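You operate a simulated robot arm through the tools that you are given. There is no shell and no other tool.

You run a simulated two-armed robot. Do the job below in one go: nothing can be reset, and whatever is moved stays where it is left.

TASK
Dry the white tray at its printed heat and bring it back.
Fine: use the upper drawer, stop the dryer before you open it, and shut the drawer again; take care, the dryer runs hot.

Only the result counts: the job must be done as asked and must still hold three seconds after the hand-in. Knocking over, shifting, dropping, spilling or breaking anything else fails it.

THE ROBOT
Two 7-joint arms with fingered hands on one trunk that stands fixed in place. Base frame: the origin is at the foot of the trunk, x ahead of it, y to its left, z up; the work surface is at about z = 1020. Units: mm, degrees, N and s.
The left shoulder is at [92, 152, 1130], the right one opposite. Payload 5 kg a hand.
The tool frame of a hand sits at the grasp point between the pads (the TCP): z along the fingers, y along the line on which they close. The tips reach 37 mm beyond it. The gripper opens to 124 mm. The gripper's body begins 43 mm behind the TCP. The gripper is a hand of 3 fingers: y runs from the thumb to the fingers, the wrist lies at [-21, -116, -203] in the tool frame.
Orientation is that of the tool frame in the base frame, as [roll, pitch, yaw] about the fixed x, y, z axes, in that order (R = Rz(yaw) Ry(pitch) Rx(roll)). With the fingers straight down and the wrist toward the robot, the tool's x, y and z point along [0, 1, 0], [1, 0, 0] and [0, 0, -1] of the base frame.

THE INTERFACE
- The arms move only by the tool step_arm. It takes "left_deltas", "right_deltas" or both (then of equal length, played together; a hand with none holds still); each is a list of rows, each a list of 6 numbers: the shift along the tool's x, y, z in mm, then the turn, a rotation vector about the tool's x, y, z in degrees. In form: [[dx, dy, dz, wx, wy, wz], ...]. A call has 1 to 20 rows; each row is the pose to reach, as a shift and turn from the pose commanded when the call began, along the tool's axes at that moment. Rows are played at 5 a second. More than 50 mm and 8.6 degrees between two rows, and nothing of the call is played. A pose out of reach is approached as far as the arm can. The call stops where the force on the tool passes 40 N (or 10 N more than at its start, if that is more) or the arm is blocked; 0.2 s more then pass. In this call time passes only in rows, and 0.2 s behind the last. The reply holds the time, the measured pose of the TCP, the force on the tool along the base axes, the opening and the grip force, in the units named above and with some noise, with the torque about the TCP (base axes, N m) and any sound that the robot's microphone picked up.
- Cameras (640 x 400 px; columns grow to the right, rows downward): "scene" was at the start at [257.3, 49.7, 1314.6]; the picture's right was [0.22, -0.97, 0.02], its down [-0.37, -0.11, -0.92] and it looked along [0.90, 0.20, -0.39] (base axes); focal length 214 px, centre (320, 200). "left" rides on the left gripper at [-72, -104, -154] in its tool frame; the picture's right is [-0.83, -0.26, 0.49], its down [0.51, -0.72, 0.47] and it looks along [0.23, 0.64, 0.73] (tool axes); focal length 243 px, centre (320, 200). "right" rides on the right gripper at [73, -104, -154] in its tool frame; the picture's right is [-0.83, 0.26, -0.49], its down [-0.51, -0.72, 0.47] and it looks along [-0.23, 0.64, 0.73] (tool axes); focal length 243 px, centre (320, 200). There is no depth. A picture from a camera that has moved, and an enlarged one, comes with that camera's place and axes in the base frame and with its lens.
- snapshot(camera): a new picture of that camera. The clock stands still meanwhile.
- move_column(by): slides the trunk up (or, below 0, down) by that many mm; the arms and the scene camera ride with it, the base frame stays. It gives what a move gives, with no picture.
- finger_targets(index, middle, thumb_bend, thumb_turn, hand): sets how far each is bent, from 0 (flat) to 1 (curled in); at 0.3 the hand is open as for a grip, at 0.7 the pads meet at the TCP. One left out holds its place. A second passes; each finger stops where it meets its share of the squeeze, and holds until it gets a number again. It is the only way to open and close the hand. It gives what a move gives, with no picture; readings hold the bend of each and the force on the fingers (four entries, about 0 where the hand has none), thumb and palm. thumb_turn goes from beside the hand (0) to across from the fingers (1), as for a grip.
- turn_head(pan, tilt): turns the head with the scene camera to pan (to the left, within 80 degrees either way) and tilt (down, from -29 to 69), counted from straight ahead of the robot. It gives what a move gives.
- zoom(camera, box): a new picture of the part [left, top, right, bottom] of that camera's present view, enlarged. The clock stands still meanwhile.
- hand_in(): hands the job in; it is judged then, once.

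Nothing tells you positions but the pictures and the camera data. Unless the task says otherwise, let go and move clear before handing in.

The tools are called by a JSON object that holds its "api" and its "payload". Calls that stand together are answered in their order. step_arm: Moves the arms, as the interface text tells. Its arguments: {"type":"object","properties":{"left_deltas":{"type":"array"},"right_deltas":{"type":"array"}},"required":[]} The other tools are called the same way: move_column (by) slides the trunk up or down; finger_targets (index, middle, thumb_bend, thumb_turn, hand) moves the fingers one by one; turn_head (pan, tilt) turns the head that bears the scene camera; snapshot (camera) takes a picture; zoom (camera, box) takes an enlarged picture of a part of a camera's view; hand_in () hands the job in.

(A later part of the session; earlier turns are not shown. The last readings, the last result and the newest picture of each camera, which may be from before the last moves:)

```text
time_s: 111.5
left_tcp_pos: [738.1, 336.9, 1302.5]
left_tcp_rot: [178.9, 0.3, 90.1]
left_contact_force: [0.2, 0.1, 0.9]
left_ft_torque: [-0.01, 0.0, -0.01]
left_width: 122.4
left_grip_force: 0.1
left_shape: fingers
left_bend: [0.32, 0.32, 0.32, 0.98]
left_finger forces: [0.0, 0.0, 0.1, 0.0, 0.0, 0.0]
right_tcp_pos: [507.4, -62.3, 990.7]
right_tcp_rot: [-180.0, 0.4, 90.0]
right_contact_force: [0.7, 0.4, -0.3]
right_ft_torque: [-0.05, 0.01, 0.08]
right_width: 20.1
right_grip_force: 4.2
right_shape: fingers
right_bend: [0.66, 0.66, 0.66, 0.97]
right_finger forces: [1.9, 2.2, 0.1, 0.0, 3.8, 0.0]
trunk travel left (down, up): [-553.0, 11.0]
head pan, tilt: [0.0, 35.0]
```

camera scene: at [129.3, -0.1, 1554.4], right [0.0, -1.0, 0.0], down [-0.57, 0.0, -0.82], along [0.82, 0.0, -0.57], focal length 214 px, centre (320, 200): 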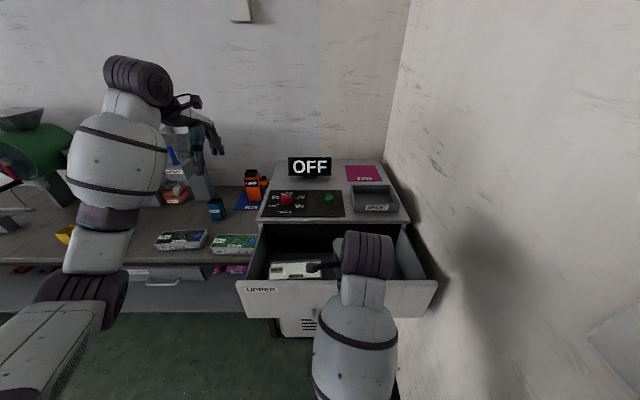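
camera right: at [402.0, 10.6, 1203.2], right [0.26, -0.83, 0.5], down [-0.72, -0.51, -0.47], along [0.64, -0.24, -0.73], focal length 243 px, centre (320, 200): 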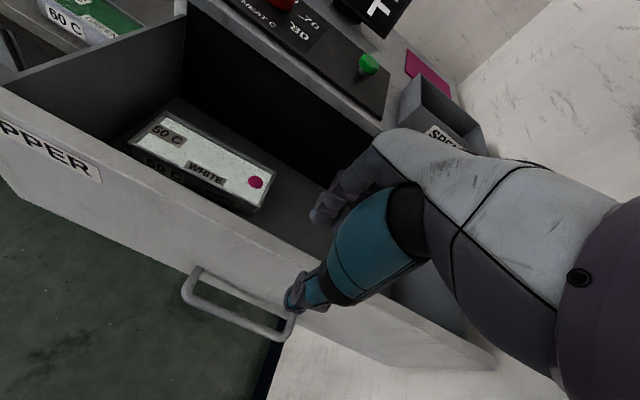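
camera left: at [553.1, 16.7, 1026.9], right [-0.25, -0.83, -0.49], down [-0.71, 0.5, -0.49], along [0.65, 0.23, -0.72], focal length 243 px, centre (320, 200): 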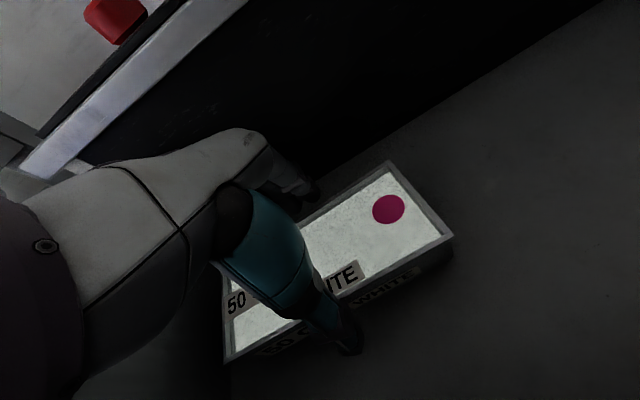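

The panel edge is pinched again, so I'll push the drawer in gently by 185 mm.

{"api": "step_arm", "payload": {"right_deltas": [[0, 8, 0, 0, 0, 0], [0, 20, 0, 0, 0, 0], [0, 34, 0, 0, 0, 0], [0, 49, 0, 0, 0, 0], [0, 64, 0, 0, 0, 0], [0, 79, 0, 0, 0, 0], [0, 94, 0, 0, 0, 0], [0, 109, 0, 0, 0, 0], [0, 124, 0, 0, 0, 0], [0, 139, 0, 0, 0, 0], [0, 154, 0, 0, 0, 0], [0, 167, 0, 0, 0, 0], [0, 178, 0, 0, 0, 0], [0, 185, 0, 0, 0, 0]]}}

{"api": "snapshot", "payload": {"camera": "scene"}}

{"api": "snapshot", "payload": {"camera": "right"}}

```text
time_s: 114.5
left_tcp_pos: [738.3, 337.1, 1301.6]
left_tcp_rot: [179.0, 0.2, 90.1]
left_contact_force: [0.0, 0.5, 0.6]
left_ft_torque: [0.04, 0.01, 0.02]
left_width: 122.6
left_grip_force: 0.1
left_shape: fingers
left_bend: [0.32, 0.32, 0.32, 0.98]
left_finger forces: [0.0, 0.0, 0.0, 0.0, 0.0, 0.0]
right_tcp_pos: [692.9, -62.8, 991.5]
right_tcp_rot: [-179.9, 0.5, 90.0]
right_contact_force: [-1.4, 0.0, -1.3]
right_ft_torque: [0.03, 0.05, 0.04]
right_width: 20.0
right_grip_force: 3.8
right_shape: fingers
right_bend: [0.66, 0.67, 0.65, 0.97]
right_finger forces: [1.7, 1.6, 0.0, 0.0, 3.7, 0.0]
trunk travel left (down, up): [-553.0, 11.0]
head pan, tilt: [0.0, 35.0]
```

```text
taken
camera scene: at [131.1, 0.3, 1554.2], right [0.0, -1.0, 0.0], down [-0.57, 0.0, -0.82], along [0.82, 0.0, -0.57], focal length 214 px, centre (320, 200)
```

scene: 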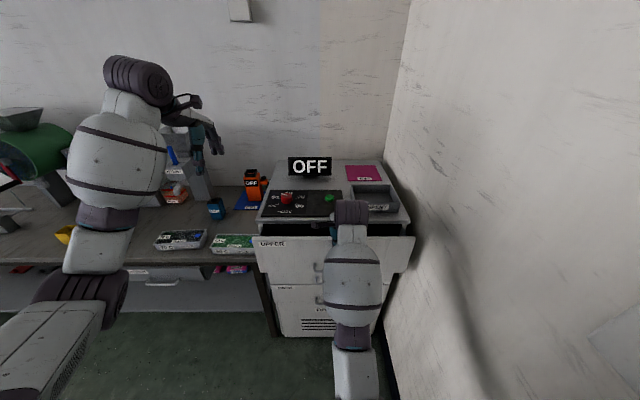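

```text
taken
camera right: at [588.2, 10.6, 1145.4], right [0.26, -0.83, 0.5], down [-0.72, -0.51, -0.47], along [0.64, -0.24, -0.73], focal length 243 px, centre (320, 200)
```

right: 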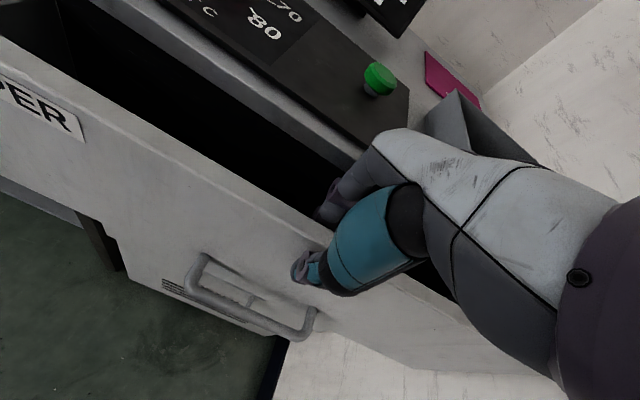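

About 74 mm remain. I'll let go, lift out, close the hand into a fist and push the panel shut from the front.

{"api": "finger_targets", "payload": {"hand": "right", "index": 0.5, "middle": 0.5, "thumb_bend": 0.5}}

{"api": "step_arm", "payload": {"right_deltas": [[0, 0, -25, 0, 0, 0], [0, 0, -60, 0, 0, 0], [0, -20, -90, 0, 0, 0], [0, -55, -90, 0, 0, 0], [0, -90, -90, 0, 0, 0]]}}

{"api": "finger_targets", "payload": {"hand": "right", "index": 0.7, "middle": 0.7, "thumb_bend": 0.7}}

{"api": "snapshot", "payload": {"camera": "right"}}

```text
time_s: 115.5
left_tcp_pos: [734.9, 338.4, 1302.6]
left_tcp_rot: [178.9, 0.3, 90.1]
left_contact_force: [0.2, 0.1, -0.3]
left_ft_torque: [0.0, -0.03, 0.02]
left_width: 122.6
left_grip_force: 0.1
left_shape: fingers
left_bend: [0.32, 0.32, 0.32, 0.98]
left_finger forces: [0.0, 0.0, 0.1, 0.1, 0.1, 0.1]
right_tcp_pos: [690.8, -62.6, 992.8]
right_tcp_rot: [-179.8, 0.4, 89.9]
right_contact_force: [-16.1, -0.5, -6.1]
right_ft_torque: [0.06, 0.16, -0.3]
right_width: 67.1
right_grip_force: 8.1
right_shape: fingers
right_bend: [0.5, 0.56, 0.5, 0.97]
right_finger forces: [0.1, 16.7, 0.0, 0.1, 0.0, 0.0]
trunk travel left (down, up): [-553.0, 11.0]
head pan, tilt: [0.0, 35.0]
```

```text
time_s: 116.7
left_tcp_pos: [737.6, 336.7, 1301.8]
left_tcp_rot: [178.9, 0.4, 90.1]
left_contact_force: [-0.8, -0.1, 1.0]
left_ft_torque: [0.02, -0.03, 0.0]
left_width: 122.4
left_grip_force: 0.0
left_shape: fingers
left_bend: [0.32, 0.32, 0.32, 0.98]
left_finger forces: [0.0, 0.1, 0.0, 0.0, 0.0, 0.0]
right_tcp_pos: [599.7, -61.4, 1082.4]
right_tcp_rot: [-180.0, 0.4, 89.9]
right_contact_force: [0.6, -0.5, 0.3]
right_ft_torque: [-0.07, 0.0, 0.0]
right_width: 67.7
right_grip_force: 0.0
right_shape: fingers
right_bend: [0.5, 0.5, 0.5, 0.97]
right_finger forces: [0.1, 0.0, 0.0, 0.0, 0.0, 0.0]
trunk travel left (down, up): [-553.0, 11.0]
head pan, tilt: [0.0, 35.0]
```

```text
time_s: 117.7
left_tcp_pos: [738.5, 336.9, 1301.4]
left_tcp_rot: [178.9, 0.3, 90.2]
left_contact_force: [-0.3, 0.2, -0.2]
left_ft_torque: [0.02, 0.03, 0.02]
left_width: 122.5
left_grip_force: 0.0
left_shape: fingers
left_bend: [0.32, 0.32, 0.32, 0.98]
left_finger forces: [0.0, 0.0, 0.0, 0.1, 0.0, 0.0]
right_tcp_pos: [601.7, -62.7, 1082.0]
right_tcp_rot: [-179.9, 0.4, 90.0]
right_contact_force: [0.5, 0.5, -0.2]
right_ft_torque: [0.0, 0.02, 0.0]
right_width: 7.3
right_grip_force: 0.2
right_shape: fingers
right_bend: [0.7, 0.7, 0.7, 0.97]
right_finger forces: [0.0, 0.1, 0.0, 0.0, 0.0, 0.0]
trunk travel left (down, up): [-553.0, 11.0]
head pan, tilt: [0.0, 35.0]
```

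```text
taken
camera right: at [497.3, 10.7, 1235.8], right [0.26, -0.83, 0.5], down [-0.72, -0.51, -0.47], along [0.64, -0.24, -0.73], focal length 243 px, centre (320, 200)
```

right: 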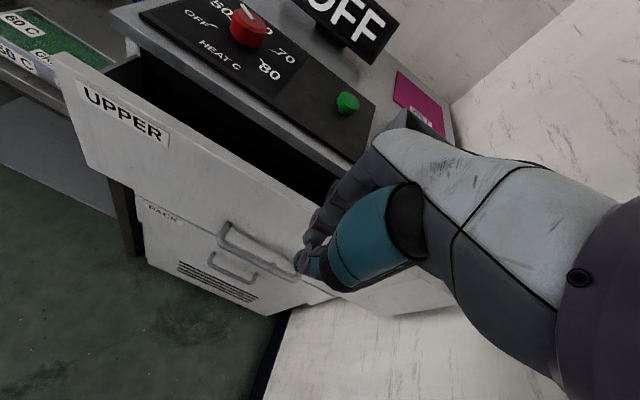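

{"api": "step_arm", "payload": {"right_deltas": [[0, -22, 10, 0, 0, 0], [0, -28, 50, 0, 0, 0], [0, -28, 90, 0, 0, 0], [0, -28, 130, 0, 0, 0], [0, -28, 170, 0, 0, 0], [0, -28, 200, 0, 0, 0]]}}

{"api": "snapshot", "payload": {"camera": "right"}}

```text
time_s: 119.1
left_tcp_pos: [738.3, 337.2, 1302.2]
left_tcp_rot: [179.0, 0.3, 90.1]
left_contact_force: [-0.4, -0.7, -0.4]
left_ft_torque: [-0.02, 0.0, 0.0]
left_width: 122.6
left_grip_force: 0.1
left_shape: fingers
left_bend: [0.32, 0.32, 0.32, 0.98]
left_finger forces: [0.0, 0.0, 0.1, 0.1, 0.0, 0.0]
right_tcp_pos: [574.3, -62.2, 881.1]
right_tcp_rot: [-179.9, 0.4, 90.0]
right_contact_force: [-0.3, -0.7, 0.4]
right_ft_torque: [0.01, 0.0, -0.01]
right_width: 7.0
right_grip_force: 0.0
right_shape: fingers
right_bend: [0.7, 0.7, 0.7, 0.97]
right_finger forces: [0.0, 0.0, 0.0, 0.1, 0.0, 0.0]
trunk travel left (down, up): [-553.0, 11.0]
head pan, tilt: [0.0, 35.0]
```

```text
taken
camera right: at [470.4, 9.9, 1035.0], right [0.26, -0.83, 0.5], down [-0.72, -0.51, -0.47], along [0.64, -0.24, -0.73], focal length 243 px, centre (320, 200)
```

right: 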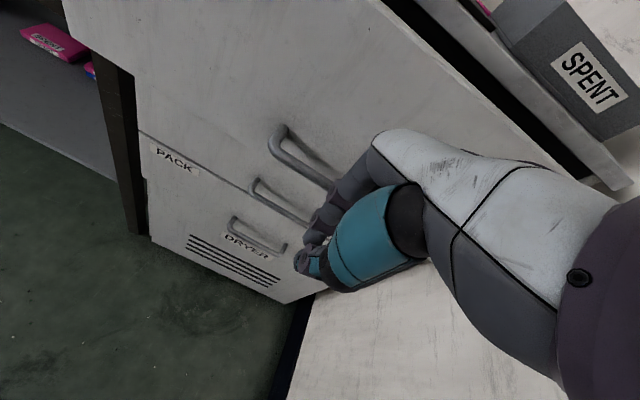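

{"api": "step_arm", "payload": {"right_deltas": [[0, 12, 0, 0, 0, 0], [0, 24, 0, 0, 0, 0], [0, 36, 0, 0, 0, 0], [0, 48, 0, 0, 0, 0], [0, 60, 0, 0, 0, 0], [0, 72, 0, 0, 0, 0], [0, 84, 0, 0, 0, 0]]}}

{"api": "snapshot", "payload": {"camera": "scene"}}

{"api": "snapshot", "payload": {"camera": "right"}}

```text
time_s: 120.7
left_tcp_pos: [739.2, 336.4, 1301.7]
left_tcp_rot: [179.0, 0.3, 90.1]
left_contact_force: [0.5, 0.2, 0.1]
left_ft_torque: [0.01, 0.02, -0.01]
left_width: 122.8
left_grip_force: 0.0
left_shape: fingers
left_bend: [0.32, 0.32, 0.32, 0.98]
left_finger forces: [0.0, 0.0, 0.1, 0.0, 0.0, 0.0]
right_tcp_pos: [658.5, -63.7, 880.4]
right_tcp_rot: [-179.9, 0.4, 90.0]
right_contact_force: [-1.4, 0.2, 1.3]
right_ft_torque: [-0.02, -0.02, -0.01]
right_width: 7.0
right_grip_force: 0.7
right_shape: fingers
right_bend: [0.7, 0.7, 0.7, 0.97]
right_finger forces: [0.0, 1.0, 0.1, 0.1, 0.0, 0.0]
trunk travel left (down, up): [-553.0, 11.0]
head pan, tilt: [0.0, 35.0]
```

```text
taken
camera scene: at [131.5, 0.3, 1554.2], right [0.0, -1.0, 0.0], down [-0.57, 0.0, -0.82], along [0.82, 0.0, -0.57], focal length 214 px, centre (320, 200)
```

scene: 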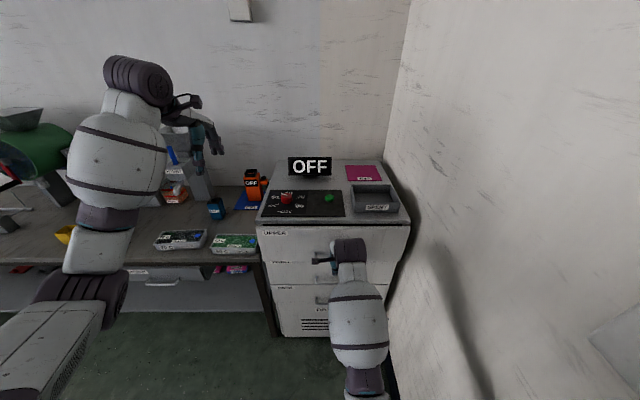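

```text
taken
camera right: at [554.0, 9.5, 1034.8], right [0.26, -0.83, 0.5], down [-0.72, -0.51, -0.47], along [0.64, -0.24, -0.73], focal length 243 px, centre (320, 200)
```

right: 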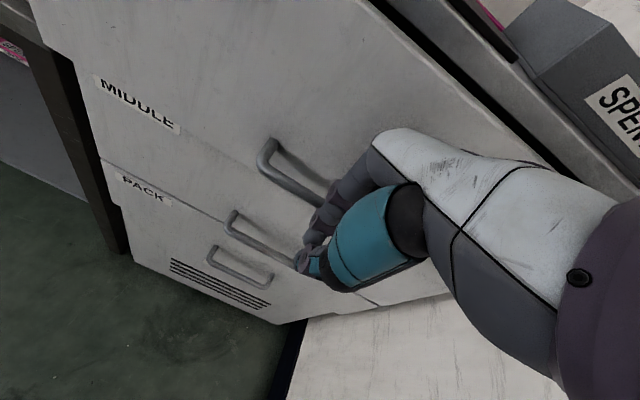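

{"api": "step_arm", "payload": {"right_deltas": [[0, 8, 0, 0, 0, 0], [0, 16, 0, 0, 0, 0], [0, 24, 0, 0, 0, 0], [0, 32, 0, 0, 0, 0], [0, 40, 0, 0, 0, 0]]}}

{"api": "zoom", "payload": {"camera": "scene", "box": [240, 180, 430, 300]}}

{"api": "snapshot", "payload": {"camera": "right"}}

```text
time_s: 121.9
left_tcp_pos: [735.5, 336.2, 1302.7]
left_tcp_rot: [178.9, 0.3, 90.2]
left_contact_force: [-0.1, 0.6, -0.3]
left_ft_torque: [0.02, 0.0, 0.0]
left_width: 122.6
left_grip_force: 0.1
left_shape: fingers
left_bend: [0.32, 0.32, 0.32, 0.98]
left_finger forces: [0.1, 0.1, 0.1, 0.0, 0.1, 0.0]
right_tcp_pos: [695.0, -62.3, 883.7]
right_tcp_rot: [179.9, 0.4, 90.0]
right_contact_force: [-16.4, -1.2, 6.2]
right_ft_torque: [-0.05, 0.14, -0.17]
right_width: 4.0
right_grip_force: 8.5
right_shape: fingers
right_bend: [0.7, 0.71, 0.7, 0.97]
right_finger forces: [3.2, 13.5, 0.0, 0.0, 0.1, 0.0]
trunk travel left (down, up): [-553.0, 11.0]
head pan, tilt: [0.0, 35.0]
```

```text
3.33 times, centred on (335, 240) of scene
camera zoom: at [127.3, 0.3, 1554.6], right [0.0, -1.0, 0.0], down [-0.57, 0.0, -0.82], along [0.82, 0.0, -0.57], focal length 715 px, centre (270, 67)
```

zoom: 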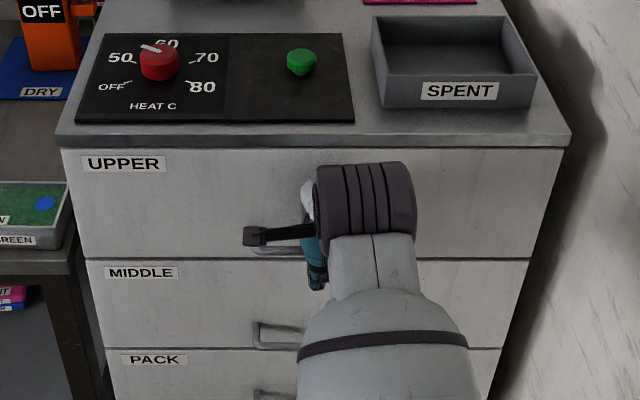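

```text
taken
camera right: at [591.1, 9.9, 1036.7], right [0.26, -0.83, 0.5], down [-0.72, -0.51, -0.47], along [0.64, -0.24, -0.73], focal length 243 px, centre (320, 200)
```

right: 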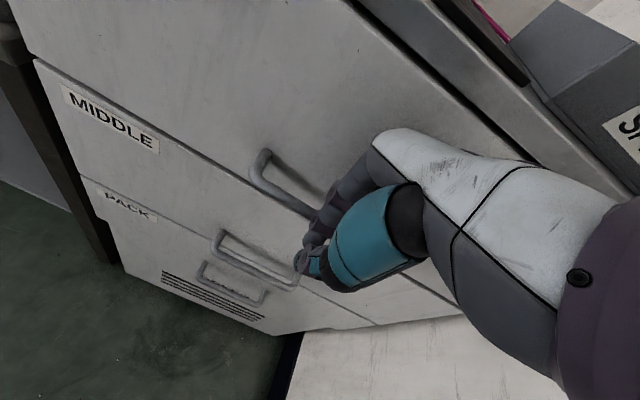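

The drawer looks shut. I'll back the hand off and check how flush it is.

{"api": "step_arm", "payload": {"right_deltas": [[0, -25, 0, 0, 0, 0], [0, -60, 0, 0, 0, 0], [0, -85, -30, 0, 0, 0], [0, -85, -75, 0, 0, 0], [0, -85, -120, 0, 0, 0], [0, -85, -165, 0, 0, 0], [0, -85, -210, 0, 0, 0], [0, -60, -250, 0, 0, 0], [0, -30, -290, 0, 0, 0]]}}

{"api": "snapshot", "payload": {"camera": "right"}}

{"api": "zoom", "payload": {"camera": "scene", "box": [240, 200, 340, 290]}}

```text
time_s: 123.9
left_tcp_pos: [739.3, 337.3, 1301.0]
left_tcp_rot: [179.0, 0.4, 90.1]
left_contact_force: [-0.1, -0.5, -0.6]
left_ft_torque: [0.0, -0.02, 0.03]
left_width: 122.8
left_grip_force: 0.0
left_shape: fingers
left_bend: [0.32, 0.32, 0.32, 0.98]
left_finger forces: [0.0, 0.1, 0.0, 0.0, 0.0, 0.0]
right_tcp_pos: [669.3, -62.8, 1171.0]
right_tcp_rot: [-179.9, 0.4, 90.1]
right_contact_force: [0.3, 0.1, -0.5]
right_ft_torque: [0.01, -0.01, -0.01]
right_width: 6.5
right_grip_force: 0.1
right_shape: fingers
right_bend: [0.7, 0.7, 0.7, 0.97]
right_finger forces: [0.0, 0.0, 0.0, 0.0, 0.1, 0.0]
trunk travel left (down, up): [-553.0, 11.0]
head pan, tilt: [0.0, 35.0]
```

```text
taken
camera right: at [565.6, 10.9, 1325.3], right [0.26, -0.83, 0.5], down [-0.72, -0.51, -0.47], along [0.64, -0.24, -0.73], focal length 243 px, centre (320, 200)
```

right: 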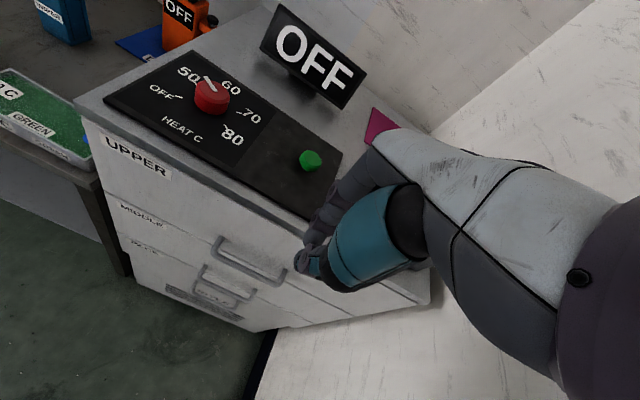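

```text
4.44 times, centred on (290, 245) of scene
camera zoom: at [132.1, 0.5, 1554.2], right [0.0, -1.0, 0.0], down [-0.57, 0.0, -0.82], along [0.82, 0.0, -0.57], focal length 953 px, centre (453, 0)
```

zoom: 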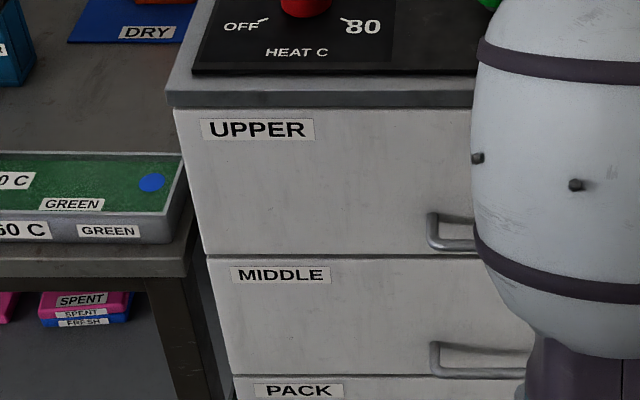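

The drawer is flush and the dial reads 50. I'll take the right hand above the start button.

{"api": "step_arm", "payload": {"right_deltas": [[3, 36, 0, 0, 0, 0], [6, 72, 0, 0, 0, 0], [9, 108, 0, 0, 0, 0], [12, 144, 0, 0, 0, 0], [15, 180, 20, 0, 0, 0], [18, 213, 50, 0, 0, 0], [18, 213, 60, 0, 0, 0]]}}

{"api": "snapshot", "payload": {"camera": "right"}}

```text
time_s: 125.5
left_tcp_pos: [737.6, 336.8, 1302.3]
left_tcp_rot: [178.9, 0.3, 90.1]
left_contact_force: [-0.6, 0.2, -0.6]
left_ft_torque: [0.0, 0.0, 0.01]
left_width: 122.7
left_grip_force: 0.2
left_shape: fingers
left_bend: [0.32, 0.32, 0.32, 0.98]
left_finger forces: [0.1, 0.0, 0.0, 0.0, 0.0, 0.0]
right_tcp_pos: [880.2, -43.9, 1112.7]
right_tcp_rot: [180.0, 0.4, 90.0]
right_contact_force: [0.3, 0.4, 0.0]
right_ft_torque: [0.01, -0.02, 0.0]
right_width: 6.7
right_grip_force: 0.1
right_shape: fingers
right_bend: [0.7, 0.7, 0.7, 0.97]
right_finger forces: [0.1, 0.0, 0.1, 0.0, 0.1, 0.0]
trunk travel left (down, up): [-553.0, 11.0]
head pan, tilt: [0.0, 35.0]
```

```text
taken
camera right: at [777.8, 29.4, 1265.9], right [0.26, -0.83, 0.5], down [-0.72, -0.51, -0.47], along [0.64, -0.24, -0.73], focal length 243 px, centre (320, 200)
```

right: 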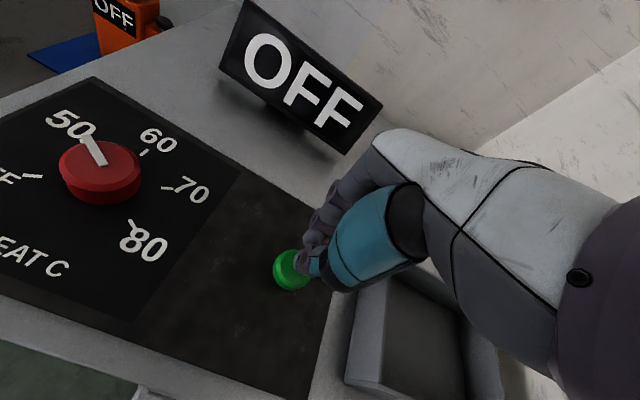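

Well placed. Pressing start.

{"api": "step_arm", "payload": {"right_deltas": [[0, 0, 18, 0, 0, 0], [0, 0, 25, 0, 0, 0], [0, 0, 29, 0, 0, 0], [0, 0, 32, 0, 0, 0], [0, 0, 15, 0, 0, 0], [0, 0, -15, 0, 0, 0]]}}

{"api": "snapshot", "payload": {"camera": "right"}}

```text
time_s: 126.9
left_tcp_pos: [737.2, 335.8, 1303.2]
left_tcp_rot: [178.8, 0.3, 90.1]
left_contact_force: [-0.4, 0.3, 0.6]
left_ft_torque: [0.05, -0.03, -0.02]
left_width: 122.6
left_grip_force: 0.0
left_shape: fingers
left_bend: [0.32, 0.32, 0.32, 0.98]
left_finger forces: [0.1, 0.1, 0.1, 0.0, 0.1, 0.1]
right_tcp_pos: [879.8, -43.5, 1128.5]
right_tcp_rot: [180.0, 0.4, 90.0]
right_contact_force: [-1.2, -0.3, 0.0]
right_ft_torque: [0.03, -0.03, 0.0]
right_width: 6.1
right_grip_force: 0.0
right_shape: fingers
right_bend: [0.7, 0.7, 0.7, 0.97]
right_finger forces: [0.1, 0.0, 0.0, 0.0, 0.0, 0.1]
trunk travel left (down, up): [-553.0, 11.0]
head pan, tilt: [0.0, 35.0]
heard: click
```

```text
taken
camera right: at [775.4, 30.5, 1281.4], right [0.26, -0.83, 0.5], down [-0.72, -0.51, -0.47], along [0.64, -0.24, -0.73], focal length 243 px, centre (320, 200)
```

right: 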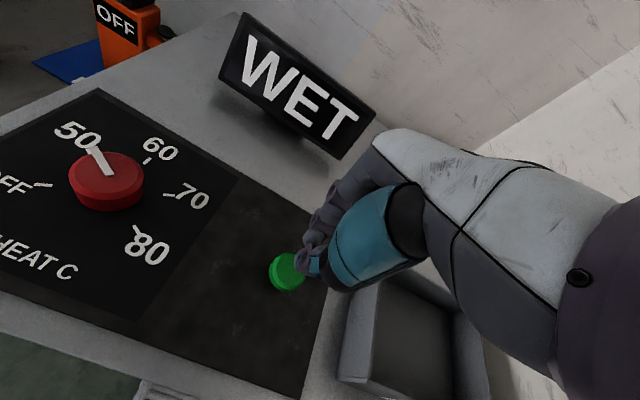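

The display reads WET, so it reports the load's moisture. I'll hover just over the button and watch for it to turn DRY, so I can stop promptly.

{"api": "step_arm", "payload": {"right_deltas": [[0, 0, 10, 0, 0, 0], [0, 0, 15, 0, 0, 0], [0, 0, 15, 0, 0, 0], [0, 0, 15, 0, 0, 0], [0, 0, 15, 0, 0, 0], [0, 0, 15, 0, 0, 0], [0, 0, 15, 0, 0, 0], [0, 0, 15, 0, 0, 0], [0, 0, 15, 0, 0, 0], [0, 0, 15, 0, 0, 0]]}}

{"api": "snapshot", "payload": {"camera": "right"}}

```text
time_s: 129.1
left_tcp_pos: [737.4, 336.9, 1302.0]
left_tcp_rot: [179.0, 0.3, 90.2]
left_contact_force: [-0.5, -0.3, 0.6]
left_ft_torque: [-0.03, -0.03, 0.03]
left_width: 122.7
left_grip_force: 0.0
left_shape: fingers
left_bend: [0.32, 0.32, 0.32, 0.98]
left_finger forces: [0.0, 0.0, 0.0, 0.0, 0.1, 0.1]
right_tcp_pos: [878.6, -44.8, 1111.7]
right_tcp_rot: [-179.9, 0.4, 90.0]
right_contact_force: [-0.5, -0.8, 0.9]
right_ft_torque: [-0.03, 0.0, 0.01]
right_width: 6.4
right_grip_force: 0.1
right_shape: fingers
right_bend: [0.7, 0.7, 0.7, 0.97]
right_finger forces: [0.0, 0.0, 0.1, 0.1, 0.0, 0.0]
trunk travel left (down, up): [-553.0, 11.0]
head pan, tilt: [0.0, 35.0]
```

```text
taken
camera right: at [776.4, 30.0, 1264.8], right [0.26, -0.83, 0.5], down [-0.72, -0.51, -0.47], along [0.64, -0.24, -0.73], focal length 243 px, centre (320, 200)
```

right: 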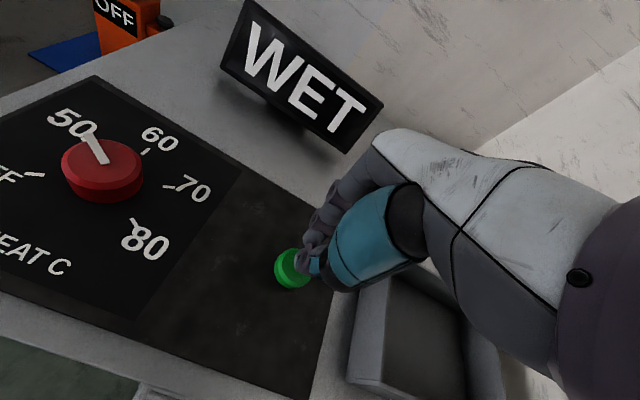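

{"api": "step_arm", "payload": {"right_deltas": [[0, 0, 0, 0, 0, 0], [0, 0, 0, 0, 0, 0], [0, 0, 0, 0, 0, 0], [0, 0, 0, 0, 0, 0], [0, 0, 0, 0, 0, 0], [0, 0, 0, 0, 0, 0], [0, 0, 0, 0, 0, 0], [0, 0, 0, 0, 0, 0], [0, 0, 0, 0, 0, 0], [0, 0, 0, 0, 0, 0]]}}

{"api": "zoom", "payload": {"camera": "right", "box": [0, 0, 400, 250]}}

```text
time_s: 131.3
left_tcp_pos: [737.5, 335.9, 1301.9]
left_tcp_rot: [178.9, 0.2, 90.0]
left_contact_force: [0.8, 0.4, -0.1]
left_ft_torque: [-0.02, -0.01, -0.01]
left_width: 122.8
left_grip_force: 0.0
left_shape: fingers
left_bend: [0.32, 0.32, 0.32, 0.98]
left_finger forces: [0.0, 0.1, 0.0, 0.0, 0.1, 0.0]
right_tcp_pos: [880.8, -43.7, 1111.6]
right_tcp_rot: [-179.9, 0.5, 89.9]
right_contact_force: [-0.7, 0.1, 0.2]
right_ft_torque: [-0.01, 0.01, -0.01]
right_width: 6.3
right_grip_force: 0.1
right_shape: fingers
right_bend: [0.7, 0.7, 0.7, 0.97]
right_finger forces: [0.0, 0.0, 0.1, 0.0, 0.1, 0.1]
trunk travel left (down, up): [-553.0, 11.0]
head pan, tilt: [0.0, 35.0]
```

```text
1.60 times, centred on (200, 125) of right
camera zoom: at [776.4, 30.0, 1264.8], right [0.26, -0.83, 0.5], down [-0.72, -0.51, -0.47], along [0.64, -0.24, -0.73], focal length 388 px, centre (512, 320)
```

zoom: 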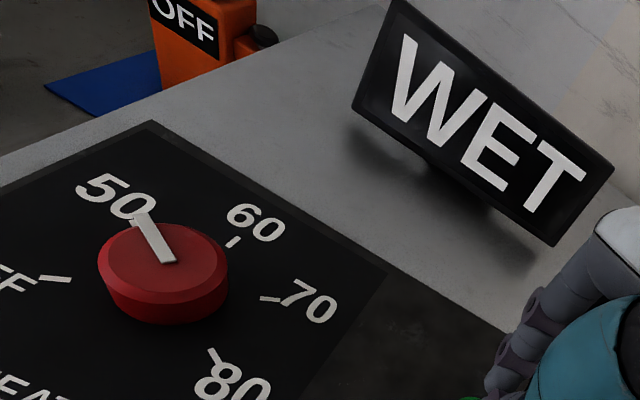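

Still WET; waiting on.

{"api": "step_arm", "payload": {"right_deltas": [[0, 0, 0, 0, 0, 0], [0, 0, 0, 0, 0, 0], [0, 0, 0, 0, 0, 0], [0, 0, 0, 0, 0, 0], [0, 0, 0, 0, 0, 0], [0, 0, 0, 0, 0, 0], [0, 0, 0, 0, 0, 0], [0, 0, 0, 0, 0, 0], [0, 0, 0, 0, 0, 0], [0, 0, 0, 0, 0, 0], [0, 0, 0, 0, 0, 0], [0, 0, 0, 0, 0, 0]]}}

{"api": "zoom", "payload": {"camera": "right", "box": [0, 0, 400, 250]}}

```text
time_s: 133.9
left_tcp_pos: [738.0, 336.2, 1301.5]
left_tcp_rot: [178.9, 0.3, 90.1]
left_contact_force: [1.1, 0.2, 0.0]
left_ft_torque: [0.01, 0.01, 0.0]
left_width: 122.5
left_grip_force: 0.0
left_shape: fingers
left_bend: [0.32, 0.32, 0.32, 0.98]
left_finger forces: [0.0, 0.0, 0.0, 0.0, 0.0, 0.1]
right_tcp_pos: [880.7, -43.7, 1110.8]
right_tcp_rot: [-179.9, 0.5, 90.0]
right_contact_force: [-0.1, 0.2, 0.9]
right_ft_torque: [-0.02, -0.01, 0.02]
right_width: 6.1
right_grip_force: 0.0
right_shape: fingers
right_bend: [0.7, 0.7, 0.7, 0.97]
right_finger forces: [0.0, 0.1, 0.1, 0.0, 0.0, 0.1]
trunk travel left (down, up): [-553.0, 11.0]
head pan, tilt: [0.0, 35.0]
```

```text
1.60 times, centred on (200, 125) of right
camera zoom: at [776.4, 30.0, 1264.8], right [0.26, -0.83, 0.5], down [-0.72, -0.51, -0.47], along [0.64, -0.24, -0.73], focal length 388 px, centre (512, 320)
```

zoom: 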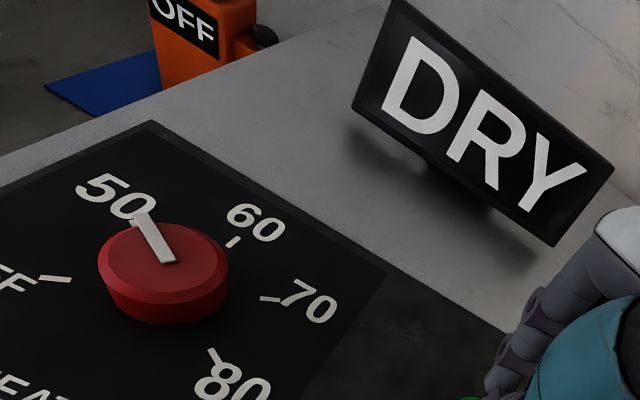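

It shows DRY. Stopping the dryer right away.

{"api": "step_arm", "payload": {"right_deltas": [[0, 0, 20, 0, 0, 0], [0, 0, 28, 0, 0, 0], [0, 0, 32, 0, 0, 0], [0, 0, 15, 0, 0, 0], [0, 0, -15, 0, 0, 0]]}}

{"api": "zoom", "payload": {"camera": "right", "box": [0, 0, 400, 250]}}

```text
time_s: 135.1
left_tcp_pos: [737.6, 336.7, 1302.9]
left_tcp_rot: [178.7, 0.2, 90.1]
left_contact_force: [-0.6, -0.2, -0.8]
left_ft_torque: [0.0, -0.05, 0.0]
left_width: 122.7
left_grip_force: 0.1
left_shape: fingers
left_bend: [0.32, 0.32, 0.32, 0.98]
left_finger forces: [0.1, 0.1, 0.0, 0.0, 0.0, 0.0]
right_tcp_pos: [879.1, -44.3, 1127.4]
right_tcp_rot: [-179.9, 0.4, 90.1]
right_contact_force: [0.2, 0.2, 0.5]
right_ft_torque: [-0.02, -0.02, 0.02]
right_width: 6.3
right_grip_force: 0.0
right_shape: fingers
right_bend: [0.7, 0.7, 0.7, 0.97]
right_finger forces: [0.0, 0.0, 0.0, 0.0, 0.1, 0.0]
trunk travel left (down, up): [-553.0, 11.0]
head pan, tilt: [0.0, 35.0]
heard: click
```

```text
1.60 times, centred on (200, 125) of right
camera zoom: at [775.1, 29.5, 1281.4], right [0.26, -0.83, 0.5], down [-0.72, -0.51, -0.47], along [0.64, -0.24, -0.73], focal length 388 px, centre (512, 320)
```

zoom: 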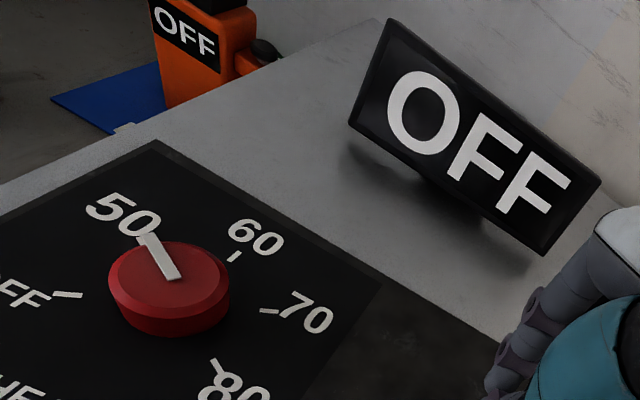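

The dryer is stopped (OFF). I'll bring the right hand back in front of the drawer, tilted 25° and half closed, to take the handle again.

{"api": "step_arm", "payload": {"right_deltas": [[0, -40, -20, 0, 0, 0], [-1, -80, -25, 0, 0, 0], [-2, -120, -25, 0, 0, 0], [-3, -160, -25, 0, 0, 0], [-4, -200, -25, 0, 0, 0], [-5, -239, -20, 0, 0, 0]]}}

{"api": "finger_targets", "payload": {"hand": "right", "index": 0.6, "middle": 0.6, "thumb_bend": 0.6}}

{"api": "step_arm", "payload": {"right_deltas": [[0, 0, 30, -5, 0, 0], [0, 0, 65, -10, 0, 0], [0, 0, 100, -15, 0, 0], [0, 0, 135, -20, 0, 0], [0, 0, 167, -25, 0, 0]]}}

{"api": "snapshot", "payload": {"camera": "right"}}

```text
time_s: 136.5
left_tcp_pos: [737.1, 337.3, 1302.0]
left_tcp_rot: [178.9, 0.2, 90.1]
left_contact_force: [-0.1, 0.0, -0.2]
left_ft_torque: [0.0, 0.01, 0.01]
left_width: 122.4
left_grip_force: 0.1
left_shape: fingers
left_bend: [0.32, 0.32, 0.32, 0.98]
left_finger forces: [0.0, 0.0, 0.1, 0.0, 0.0, 0.0]
right_tcp_pos: [640.7, -48.6, 1148.2]
right_tcp_rot: [-180.0, 0.4, 90.0]
right_contact_force: [0.0, 0.8, 0.3]
right_ft_torque: [-0.03, 0.0, 0.02]
right_width: 6.6
right_grip_force: 0.0
right_shape: fingers
right_bend: [0.7, 0.7, 0.7, 0.97]
right_finger forces: [0.0, 0.0, 0.0, 0.0, 0.1, 0.0]
trunk travel left (down, up): [-553.0, 11.0]
head pan, tilt: [0.0, 35.0]
```

```text
time_s: 137.5
left_tcp_pos: [738.7, 336.1, 1302.1]
left_tcp_rot: [178.9, 0.3, 90.0]
left_contact_force: [-0.1, 0.2, 0.5]
left_ft_torque: [-0.01, 0.0, -0.01]
left_width: 122.9
left_grip_force: 0.0
left_shape: fingers
left_bend: [0.32, 0.32, 0.32, 0.98]
left_finger forces: [0.0, 0.0, 0.0, 0.1, 0.0, 0.0]
right_tcp_pos: [640.3, -49.4, 1147.8]
right_tcp_rot: [-179.9, 0.3, 90.1]
right_contact_force: [-0.1, -0.2, 0.2]
right_ft_torque: [0.03, 0.0, 0.01]
right_width: 35.9
right_grip_force: 0.1
right_shape: fingers
right_bend: [0.6, 0.6, 0.6, 0.97]
right_finger forces: [0.0, 0.1, 0.0, 0.1, 0.1, 0.0]
trunk travel left (down, up): [-553.0, 11.0]
head pan, tilt: [0.0, 35.0]
```

```text
time_s: 138.7
left_tcp_pos: [737.4, 336.5, 1300.8]
left_tcp_rot: [178.9, 0.3, 90.0]
left_contact_force: [-1.2, -0.4, 0.3]
left_ft_torque: [0.03, -0.01, 0.01]
left_width: 122.6
left_grip_force: 0.1
left_shape: fingers
left_bend: [0.32, 0.32, 0.32, 0.98]
left_finger forces: [0.0, 0.0, 0.1, 0.0, 0.0, 0.0]
right_tcp_pos: [642.9, -50.2, 979.4]
right_tcp_rot: [154.9, 0.5, 90.0]
right_contact_force: [-0.6, 0.2, 0.3]
right_ft_torque: [0.0, -0.02, 0.02]
right_width: 36.3
right_grip_force: 0.1
right_shape: fingers
right_bend: [0.6, 0.6, 0.6, 0.97]
right_finger forces: [0.0, 0.0, 0.1, 0.0, 0.0, 0.0]
trunk travel left (down, up): [-553.0, 11.0]
head pan, tilt: [0.0, 35.0]
```

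```text
taken
camera right: at [482.6, 22.1, 1074.8], right [0.03, -0.83, 0.56], down [-0.45, -0.51, -0.73], along [0.89, -0.23, -0.39], focal length 243 px, centre (320, 200)
```

right: 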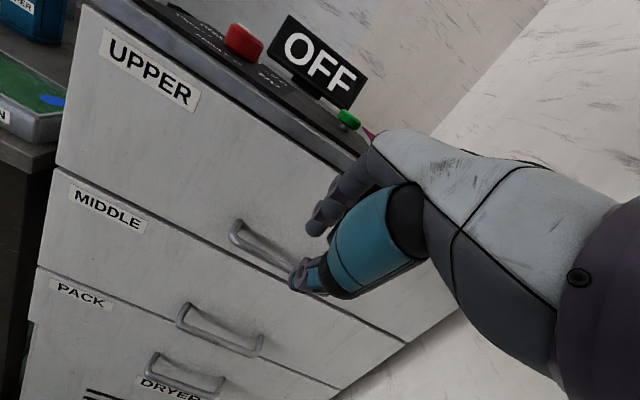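

{"api": "step_arm", "payload": {"right_deltas": [[0, 5, 25, 0, 0, 0], [0, 13, 50, 0, 0, 0], [0, 13, 75, 0, 0, 0], [0, 13, 100, 0, 0, 0], [0, 13, 122, 0, 0, 0]]}}

{"api": "snapshot", "payload": {"camera": "right"}}

```text
time_s: 139.9
left_tcp_pos: [738.9, 337.1, 1300.7]
left_tcp_rot: [179.0, 0.3, 90.0]
left_contact_force: [0.5, 0.0, 0.7]
left_ft_torque: [-0.01, 0.02, 0.0]
left_width: 122.5
left_grip_force: 0.1
left_shape: fingers
left_bend: [0.32, 0.32, 0.32, 0.98]
left_finger forces: [0.0, 0.1, 0.0, 0.0, 0.0, 0.1]
right_tcp_pos: [704.6, -50.6, 873.1]
right_tcp_rot: [155.1, 0.4, 90.1]
right_contact_force: [-0.1, -0.8, 1.1]
right_ft_torque: [0.01, -0.05, -0.02]
right_width: 36.8
right_grip_force: 0.6
right_shape: fingers
right_bend: [0.6, 0.6, 0.6, 0.97]
right_finger forces: [0.1, 1.3, 0.0, 0.0, 0.1, 0.0]
trunk travel left (down, up): [-553.0, 11.0]
head pan, tilt: [0.0, 35.0]
```

```text
taken
camera right: at [545.9, 22.3, 968.8], right [0.03, -0.83, 0.56], down [-0.46, -0.51, -0.73], along [0.89, -0.23, -0.39], focal length 243 px, centre (320, 200)
```

right: 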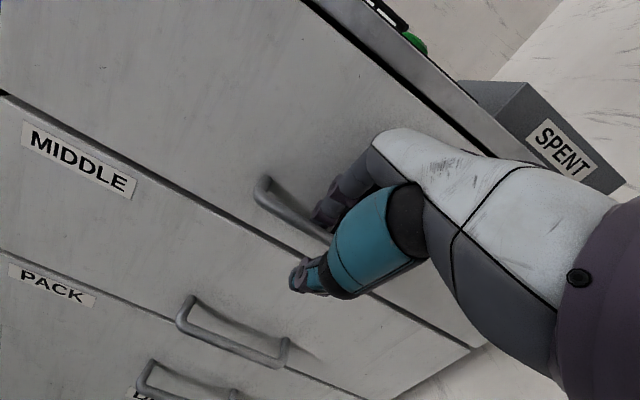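

The same good position as before. Closing on the bar and pulling.

{"api": "finger_targets", "payload": {"hand": "right", "index": 0.72, "middle": 0.72, "thumb_bend": 0.72}}

{"api": "step_arm", "payload": {"right_deltas": [[0, -9, -4.2, 0, 0, 0], [0, -18, -8.5, 0, 0, 0], [0, -27, -12.7, 0, 0, 0], [0, -36, -17, 0, 0, 0], [0, -45, -21, 0, 0, 0], [0, -54, -25.4, 0, 0, 0], [0, -63, -29.6, 0, 0, 0], [0, -72, -33.8, 0, 0, 0]]}}

{"api": "snapshot", "payload": {"camera": "scene"}}

```text
time_s: 140.9
left_tcp_pos: [739.2, 336.5, 1301.2]
left_tcp_rot: [178.9, 0.2, 90.1]
left_contact_force: [-0.1, 0.2, 0.7]
left_ft_torque: [0.0, 0.02, 0.02]
left_width: 122.7
left_grip_force: 0.0
left_shape: fingers
left_bend: [0.32, 0.32, 0.32, 0.98]
left_finger forces: [0.0, 0.0, 0.1, 0.0, 0.0, 0.0]
right_tcp_pos: [705.2, -51.6, 873.9]
right_tcp_rot: [155.0, 0.4, 90.0]
right_contact_force: [2.1, -0.9, -0.9]
right_ft_torque: [-0.09, -1.28, -0.24]
right_width: 7.9
right_grip_force: 23.0
right_shape: fingers
right_bend: [0.71, 0.68, 0.72, 0.97]
right_finger forces: [11.2, 34.7, 0.1, 0.0, 0.1, 0.1]
trunk travel left (down, up): [-553.0, 11.0]
head pan, tilt: [0.0, 35.0]
```

```text
time_s: 142.9
left_tcp_pos: [739.2, 336.9, 1293.0]
left_tcp_rot: [179.5, 0.3, 90.0]
left_contact_force: [-0.4, -0.7, -0.5]
left_ft_torque: [-0.03, -0.04, 0.02]
left_width: 122.5
left_grip_force: 0.1
left_shape: fingers
left_bend: [0.32, 0.32, 0.32, 0.98]
left_finger forces: [0.1, 0.0, 0.0, 0.1, 0.0, 0.1]
right_tcp_pos: [658.2, -54.1, 912.2]
right_tcp_rot: [151.3, 0.7, 90.0]
right_contact_force: [0.0, 0.0, -1.5]
right_ft_torque: [0.0, -0.05, 0.02]
right_width: 2.2
right_grip_force: 0.0
right_shape: fingers
right_bend: [0.72, 0.72, 0.71, 0.97]
right_finger forces: [0.0, 0.0, 0.1, 0.1, 0.0, 0.0]
trunk travel left (down, up): [-553.0, 11.0]
head pan, tilt: [0.0, 35.0]
stopped in row 8 (right hand): the arm was blocked; the commanded pose is now the measured one
```

```text
taken
camera scene: at [133.1, 0.2, 1552.1], right [0.0, -1.0, 0.0], down [-0.57, 0.0, -0.82], along [0.82, 0.0, -0.57], focal length 214 px, centre (320, 200)
```

scene: 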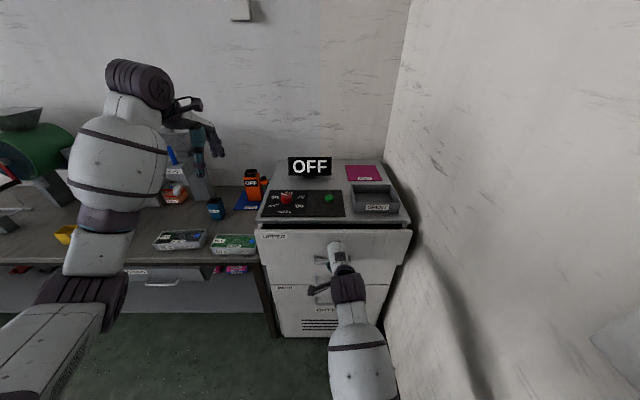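

It slipped at about 30 mm open because of the arm limit at this trunk height. I'll lift off and repeat the pull from the lower trunk setting that worked before.

{"api": "step_arm", "payload": {"right_deltas": [[0, 5, -35, 1, 0, 0], [0, 20, -75, 2, 0, 0], [0, 40, -115, 3, 0, 0], [0, 60, -155, 3.7, 0, 0]]}}

```text
time_s: 143.9
left_tcp_pos: [737.9, 337.6, 1301.4]
left_tcp_rot: [178.9, 0.3, 90.1]
left_contact_force: [0.0, -0.8, 0.3]
left_ft_torque: [-0.02, -0.01, -0.02]
left_width: 122.6
left_grip_force: 0.2
left_shape: fingers
left_bend: [0.32, 0.32, 0.32, 0.98]
left_finger forces: [0.1, 0.0, 0.0, 0.0, 0.0, 0.1]
right_tcp_pos: [636.4, -51.4, 1084.7]
right_tcp_rot: [154.6, 0.9, 89.9]
right_contact_force: [-0.3, 0.0, 0.1]
right_ft_torque: [-0.01, -0.03, 0.04]
right_width: 1.9
right_grip_force: 0.1
right_shape: fingers
right_bend: [0.72, 0.72, 0.71, 0.97]
right_finger forces: [0.1, 0.0, 0.1, 0.2, 0.0, 0.0]
trunk travel left (down, up): [-553.0, 11.0]
head pan, tilt: [0.0, 35.0]
```

{"api": "finger_targets", "payload": {"hand": "right", "index": 0.6, "middle": 0.6, "thumb_bend": 0.6}}

{"api": "move_column", "payload": {"by": -107}}

{"api": "snapshot", "payload": {"camera": "right"}}

{"api": "zoom", "payload": {"camera": "scene", "box": [230, 180, 330, 260]}}

```text
time_s: 144.9
left_tcp_pos: [738.2, 336.8, 1301.5]
left_tcp_rot: [179.0, 0.3, 90.2]
left_contact_force: [-0.4, -0.4, 0.4]
left_ft_torque: [-0.02, 0.02, -0.05]
left_width: 122.4
left_grip_force: 0.1
left_shape: fingers
left_bend: [0.32, 0.32, 0.32, 0.98]
left_finger forces: [0.0, 0.0, 0.1, 0.1, 0.0, 0.0]
right_tcp_pos: [636.4, -50.9, 1084.5]
right_tcp_rot: [154.6, 0.7, 90.0]
right_contact_force: [0.2, 0.2, -0.8]
right_ft_torque: [0.01, -0.02, -0.03]
right_width: 36.2
right_grip_force: 0.1
right_shape: fingers
right_bend: [0.6, 0.6, 0.6, 0.97]
right_finger forces: [0.1, 0.1, 0.1, 0.0, 0.1, 0.0]
trunk travel left (down, up): [-553.0, 11.0]
head pan, tilt: [0.0, 35.0]
```

```text
time_s: 146.3
left_tcp_pos: [738.4, 336.7, 1194.7]
left_tcp_rot: [178.8, 0.3, 90.1]
left_contact_force: [-0.5, -0.4, 0.9]
left_ft_torque: [0.0, -0.02, 0.0]
left_width: 122.8
left_grip_force: 0.1
left_shape: fingers
left_bend: [0.32, 0.32, 0.32, 0.98]
left_finger forces: [0.1, 0.0, 0.0, 0.0, 0.0, 0.0]
right_tcp_pos: [636.7, -51.8, 977.6]
right_tcp_rot: [154.4, 0.8, 89.9]
right_contact_force: [-0.1, -0.1, 0.5]
right_ft_torque: [0.02, 0.02, 0.0]
right_width: 36.2
right_grip_force: 0.1
right_shape: fingers
right_bend: [0.6, 0.6, 0.6, 0.97]
right_finger forces: [0.0, 0.1, 0.0, 0.0, 0.1, 0.1]
trunk travel left (down, up): [-446.0, 118.0]
head pan, tilt: [0.0, 35.0]
```

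```text
taken
camera right: at [476.4, 21.8, 1070.9], right [0.02, -0.82, 0.57], down [-0.45, -0.52, -0.73], along [0.89, -0.24, -0.38], focal length 243 px, centre (320, 200)
```

right: 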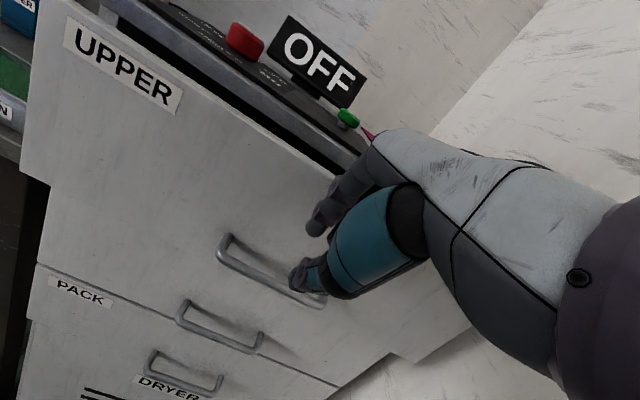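

```text
5.00 times, centred on (280, 220) of scene
camera zoom: at [218.1, 0.1, 1423.6], right [0.0, -1.0, 0.0], down [-0.57, 0.0, -0.82], along [0.82, 0.0, -0.57], focal length 1072 px, centre (520, 100)
```

zoom: 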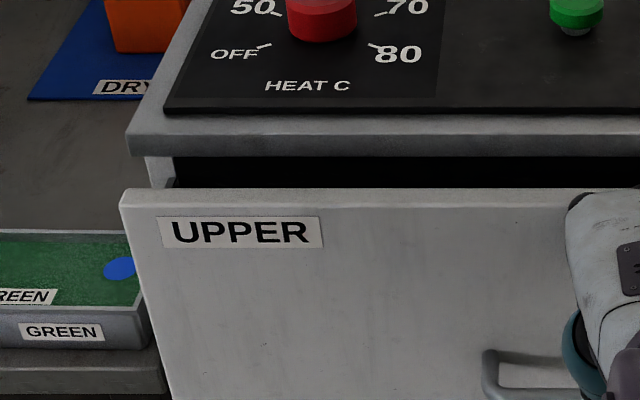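

The drawer is open about 37 mm, with the bar at x ≈ 687. Approaching the bar again at this trunk height.

{"api": "step_arm", "payload": {"right_deltas": [[0, -5, 25, 0, 0, 0], [1, -11, 50, 0, 0, 0], [1, -11, 75, 0, 0, 0], [1, -11, 95, 0, 0, 0], [1, -11, 109, 0, 0, 0]]}}

{"api": "snapshot", "payload": {"camera": "right"}}

```text
time_s: 147.5
left_tcp_pos: [739.9, 337.1, 1194.5]
left_tcp_rot: [179.0, 0.3, 90.0]
left_contact_force: [0.2, 0.6, 0.3]
left_ft_torque: [-0.02, 0.06, -0.01]
left_width: 122.7
left_grip_force: 0.0
left_shape: fingers
left_bend: [0.32, 0.32, 0.32, 0.98]
left_finger forces: [0.0, 0.0, 0.0, 0.0, 0.0, 0.0]
right_tcp_pos: [674.0, -53.2, 872.3]
right_tcp_rot: [154.6, 0.7, 89.9]
right_contact_force: [-0.7, 0.6, 0.4]
right_ft_torque: [0.01, -0.01, -0.01]
right_width: 36.4
right_grip_force: 0.4
right_shape: fingers
right_bend: [0.6, 0.6, 0.6, 0.97]
right_finger forces: [0.0, 1.2, 0.0, 0.0, 0.0, 0.0]
trunk travel left (down, up): [-446.0, 118.0]
head pan, tilt: [0.0, 35.0]
```

```text
taken
camera right: at [513.8, 21.0, 966.3], right [0.02, -0.82, 0.57], down [-0.45, -0.52, -0.73], along [0.89, -0.24, -0.38], focal length 243 px, centre (320, 200)
```

right: 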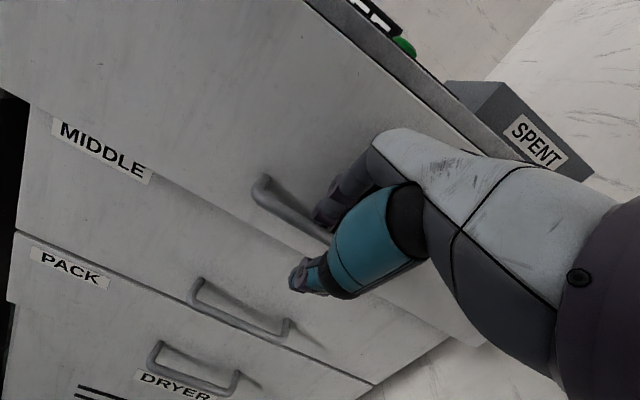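

{"api": "finger_targets", "payload": {"hand": "right", "index": 0.72, "middle": 0.72, "thumb_bend": 0.72}}

{"api": "step_arm", "payload": {"right_deltas": [[0, -9, -4.2, 0, 0, 0], [0, -18, -8.5, 0, 0, 0], [0, -27, -12.7, 0, 0, 0], [0, -36, -17, 0, 0, 0], [0, -45, -21, 0, 0, 0], [0, -54, -25.4, 0, 0, 0]]}}

{"api": "snapshot", "payload": {"camera": "scene"}}

```text
time_s: 148.5
left_tcp_pos: [739.0, 337.2, 1195.1]
left_tcp_rot: [178.9, 0.3, 90.1]
left_contact_force: [0.6, 1.4, -0.1]
left_ft_torque: [0.01, 0.01, 0.0]
left_width: 122.5
left_grip_force: 0.2
left_shape: fingers
left_bend: [0.32, 0.32, 0.32, 0.98]
left_finger forces: [0.0, 0.0, 0.0, 0.0, 0.0, 0.0]
right_tcp_pos: [673.9, -51.8, 873.8]
right_tcp_rot: [154.5, 0.8, 90.0]
right_contact_force: [0.0, -1.0, 1.3]
right_ft_torque: [-0.11, -1.36, -0.26]
right_width: 7.0
right_grip_force: 22.9
right_shape: fingers
right_bend: [0.71, 0.69, 0.72, 0.97]
right_finger forces: [10.5, 35.3, 0.0, 0.1, 0.0, 0.1]
trunk travel left (down, up): [-446.0, 118.0]
head pan, tilt: [0.0, 35.0]
```

```text
time_s: 149.9
left_tcp_pos: [737.6, 336.6, 1194.9]
left_tcp_rot: [178.9, 0.4, 90.1]
left_contact_force: [0.0, 0.2, 0.4]
left_ft_torque: [0.01, -0.04, -0.03]
left_width: 122.7
left_grip_force: 0.1
left_shape: fingers
left_bend: [0.32, 0.32, 0.32, 0.98]
left_finger forces: [0.1, 0.0, 0.1, 0.0, 0.1, 0.0]
right_tcp_pos: [613.0, -52.8, 872.3]
right_tcp_rot: [154.5, 0.8, 89.9]
right_contact_force: [-0.7, -5.0, 1.6]
right_ft_torque: [-0.07, -1.29, -0.38]
right_width: 7.1
right_grip_force: 22.8
right_shape: fingers
right_bend: [0.71, 0.69, 0.72, 0.97]
right_finger forces: [9.9, 35.2, 0.1, 0.0, 0.1, 0.0]
trunk travel left (down, up): [-446.0, 118.0]
head pan, tilt: [0.0, 35.0]
```

```text
taken
camera scene: at [217.9, -0.2, 1423.5], right [0.0, -1.0, 0.0], down [-0.57, 0.0, -0.82], along [0.82, 0.0, -0.57], focal length 214 px, centre (320, 200)
```

scene: 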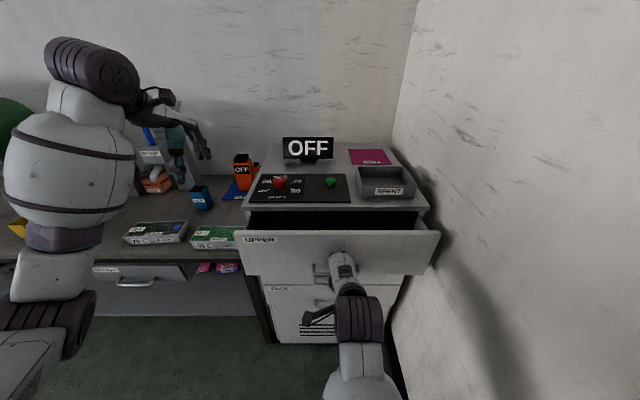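

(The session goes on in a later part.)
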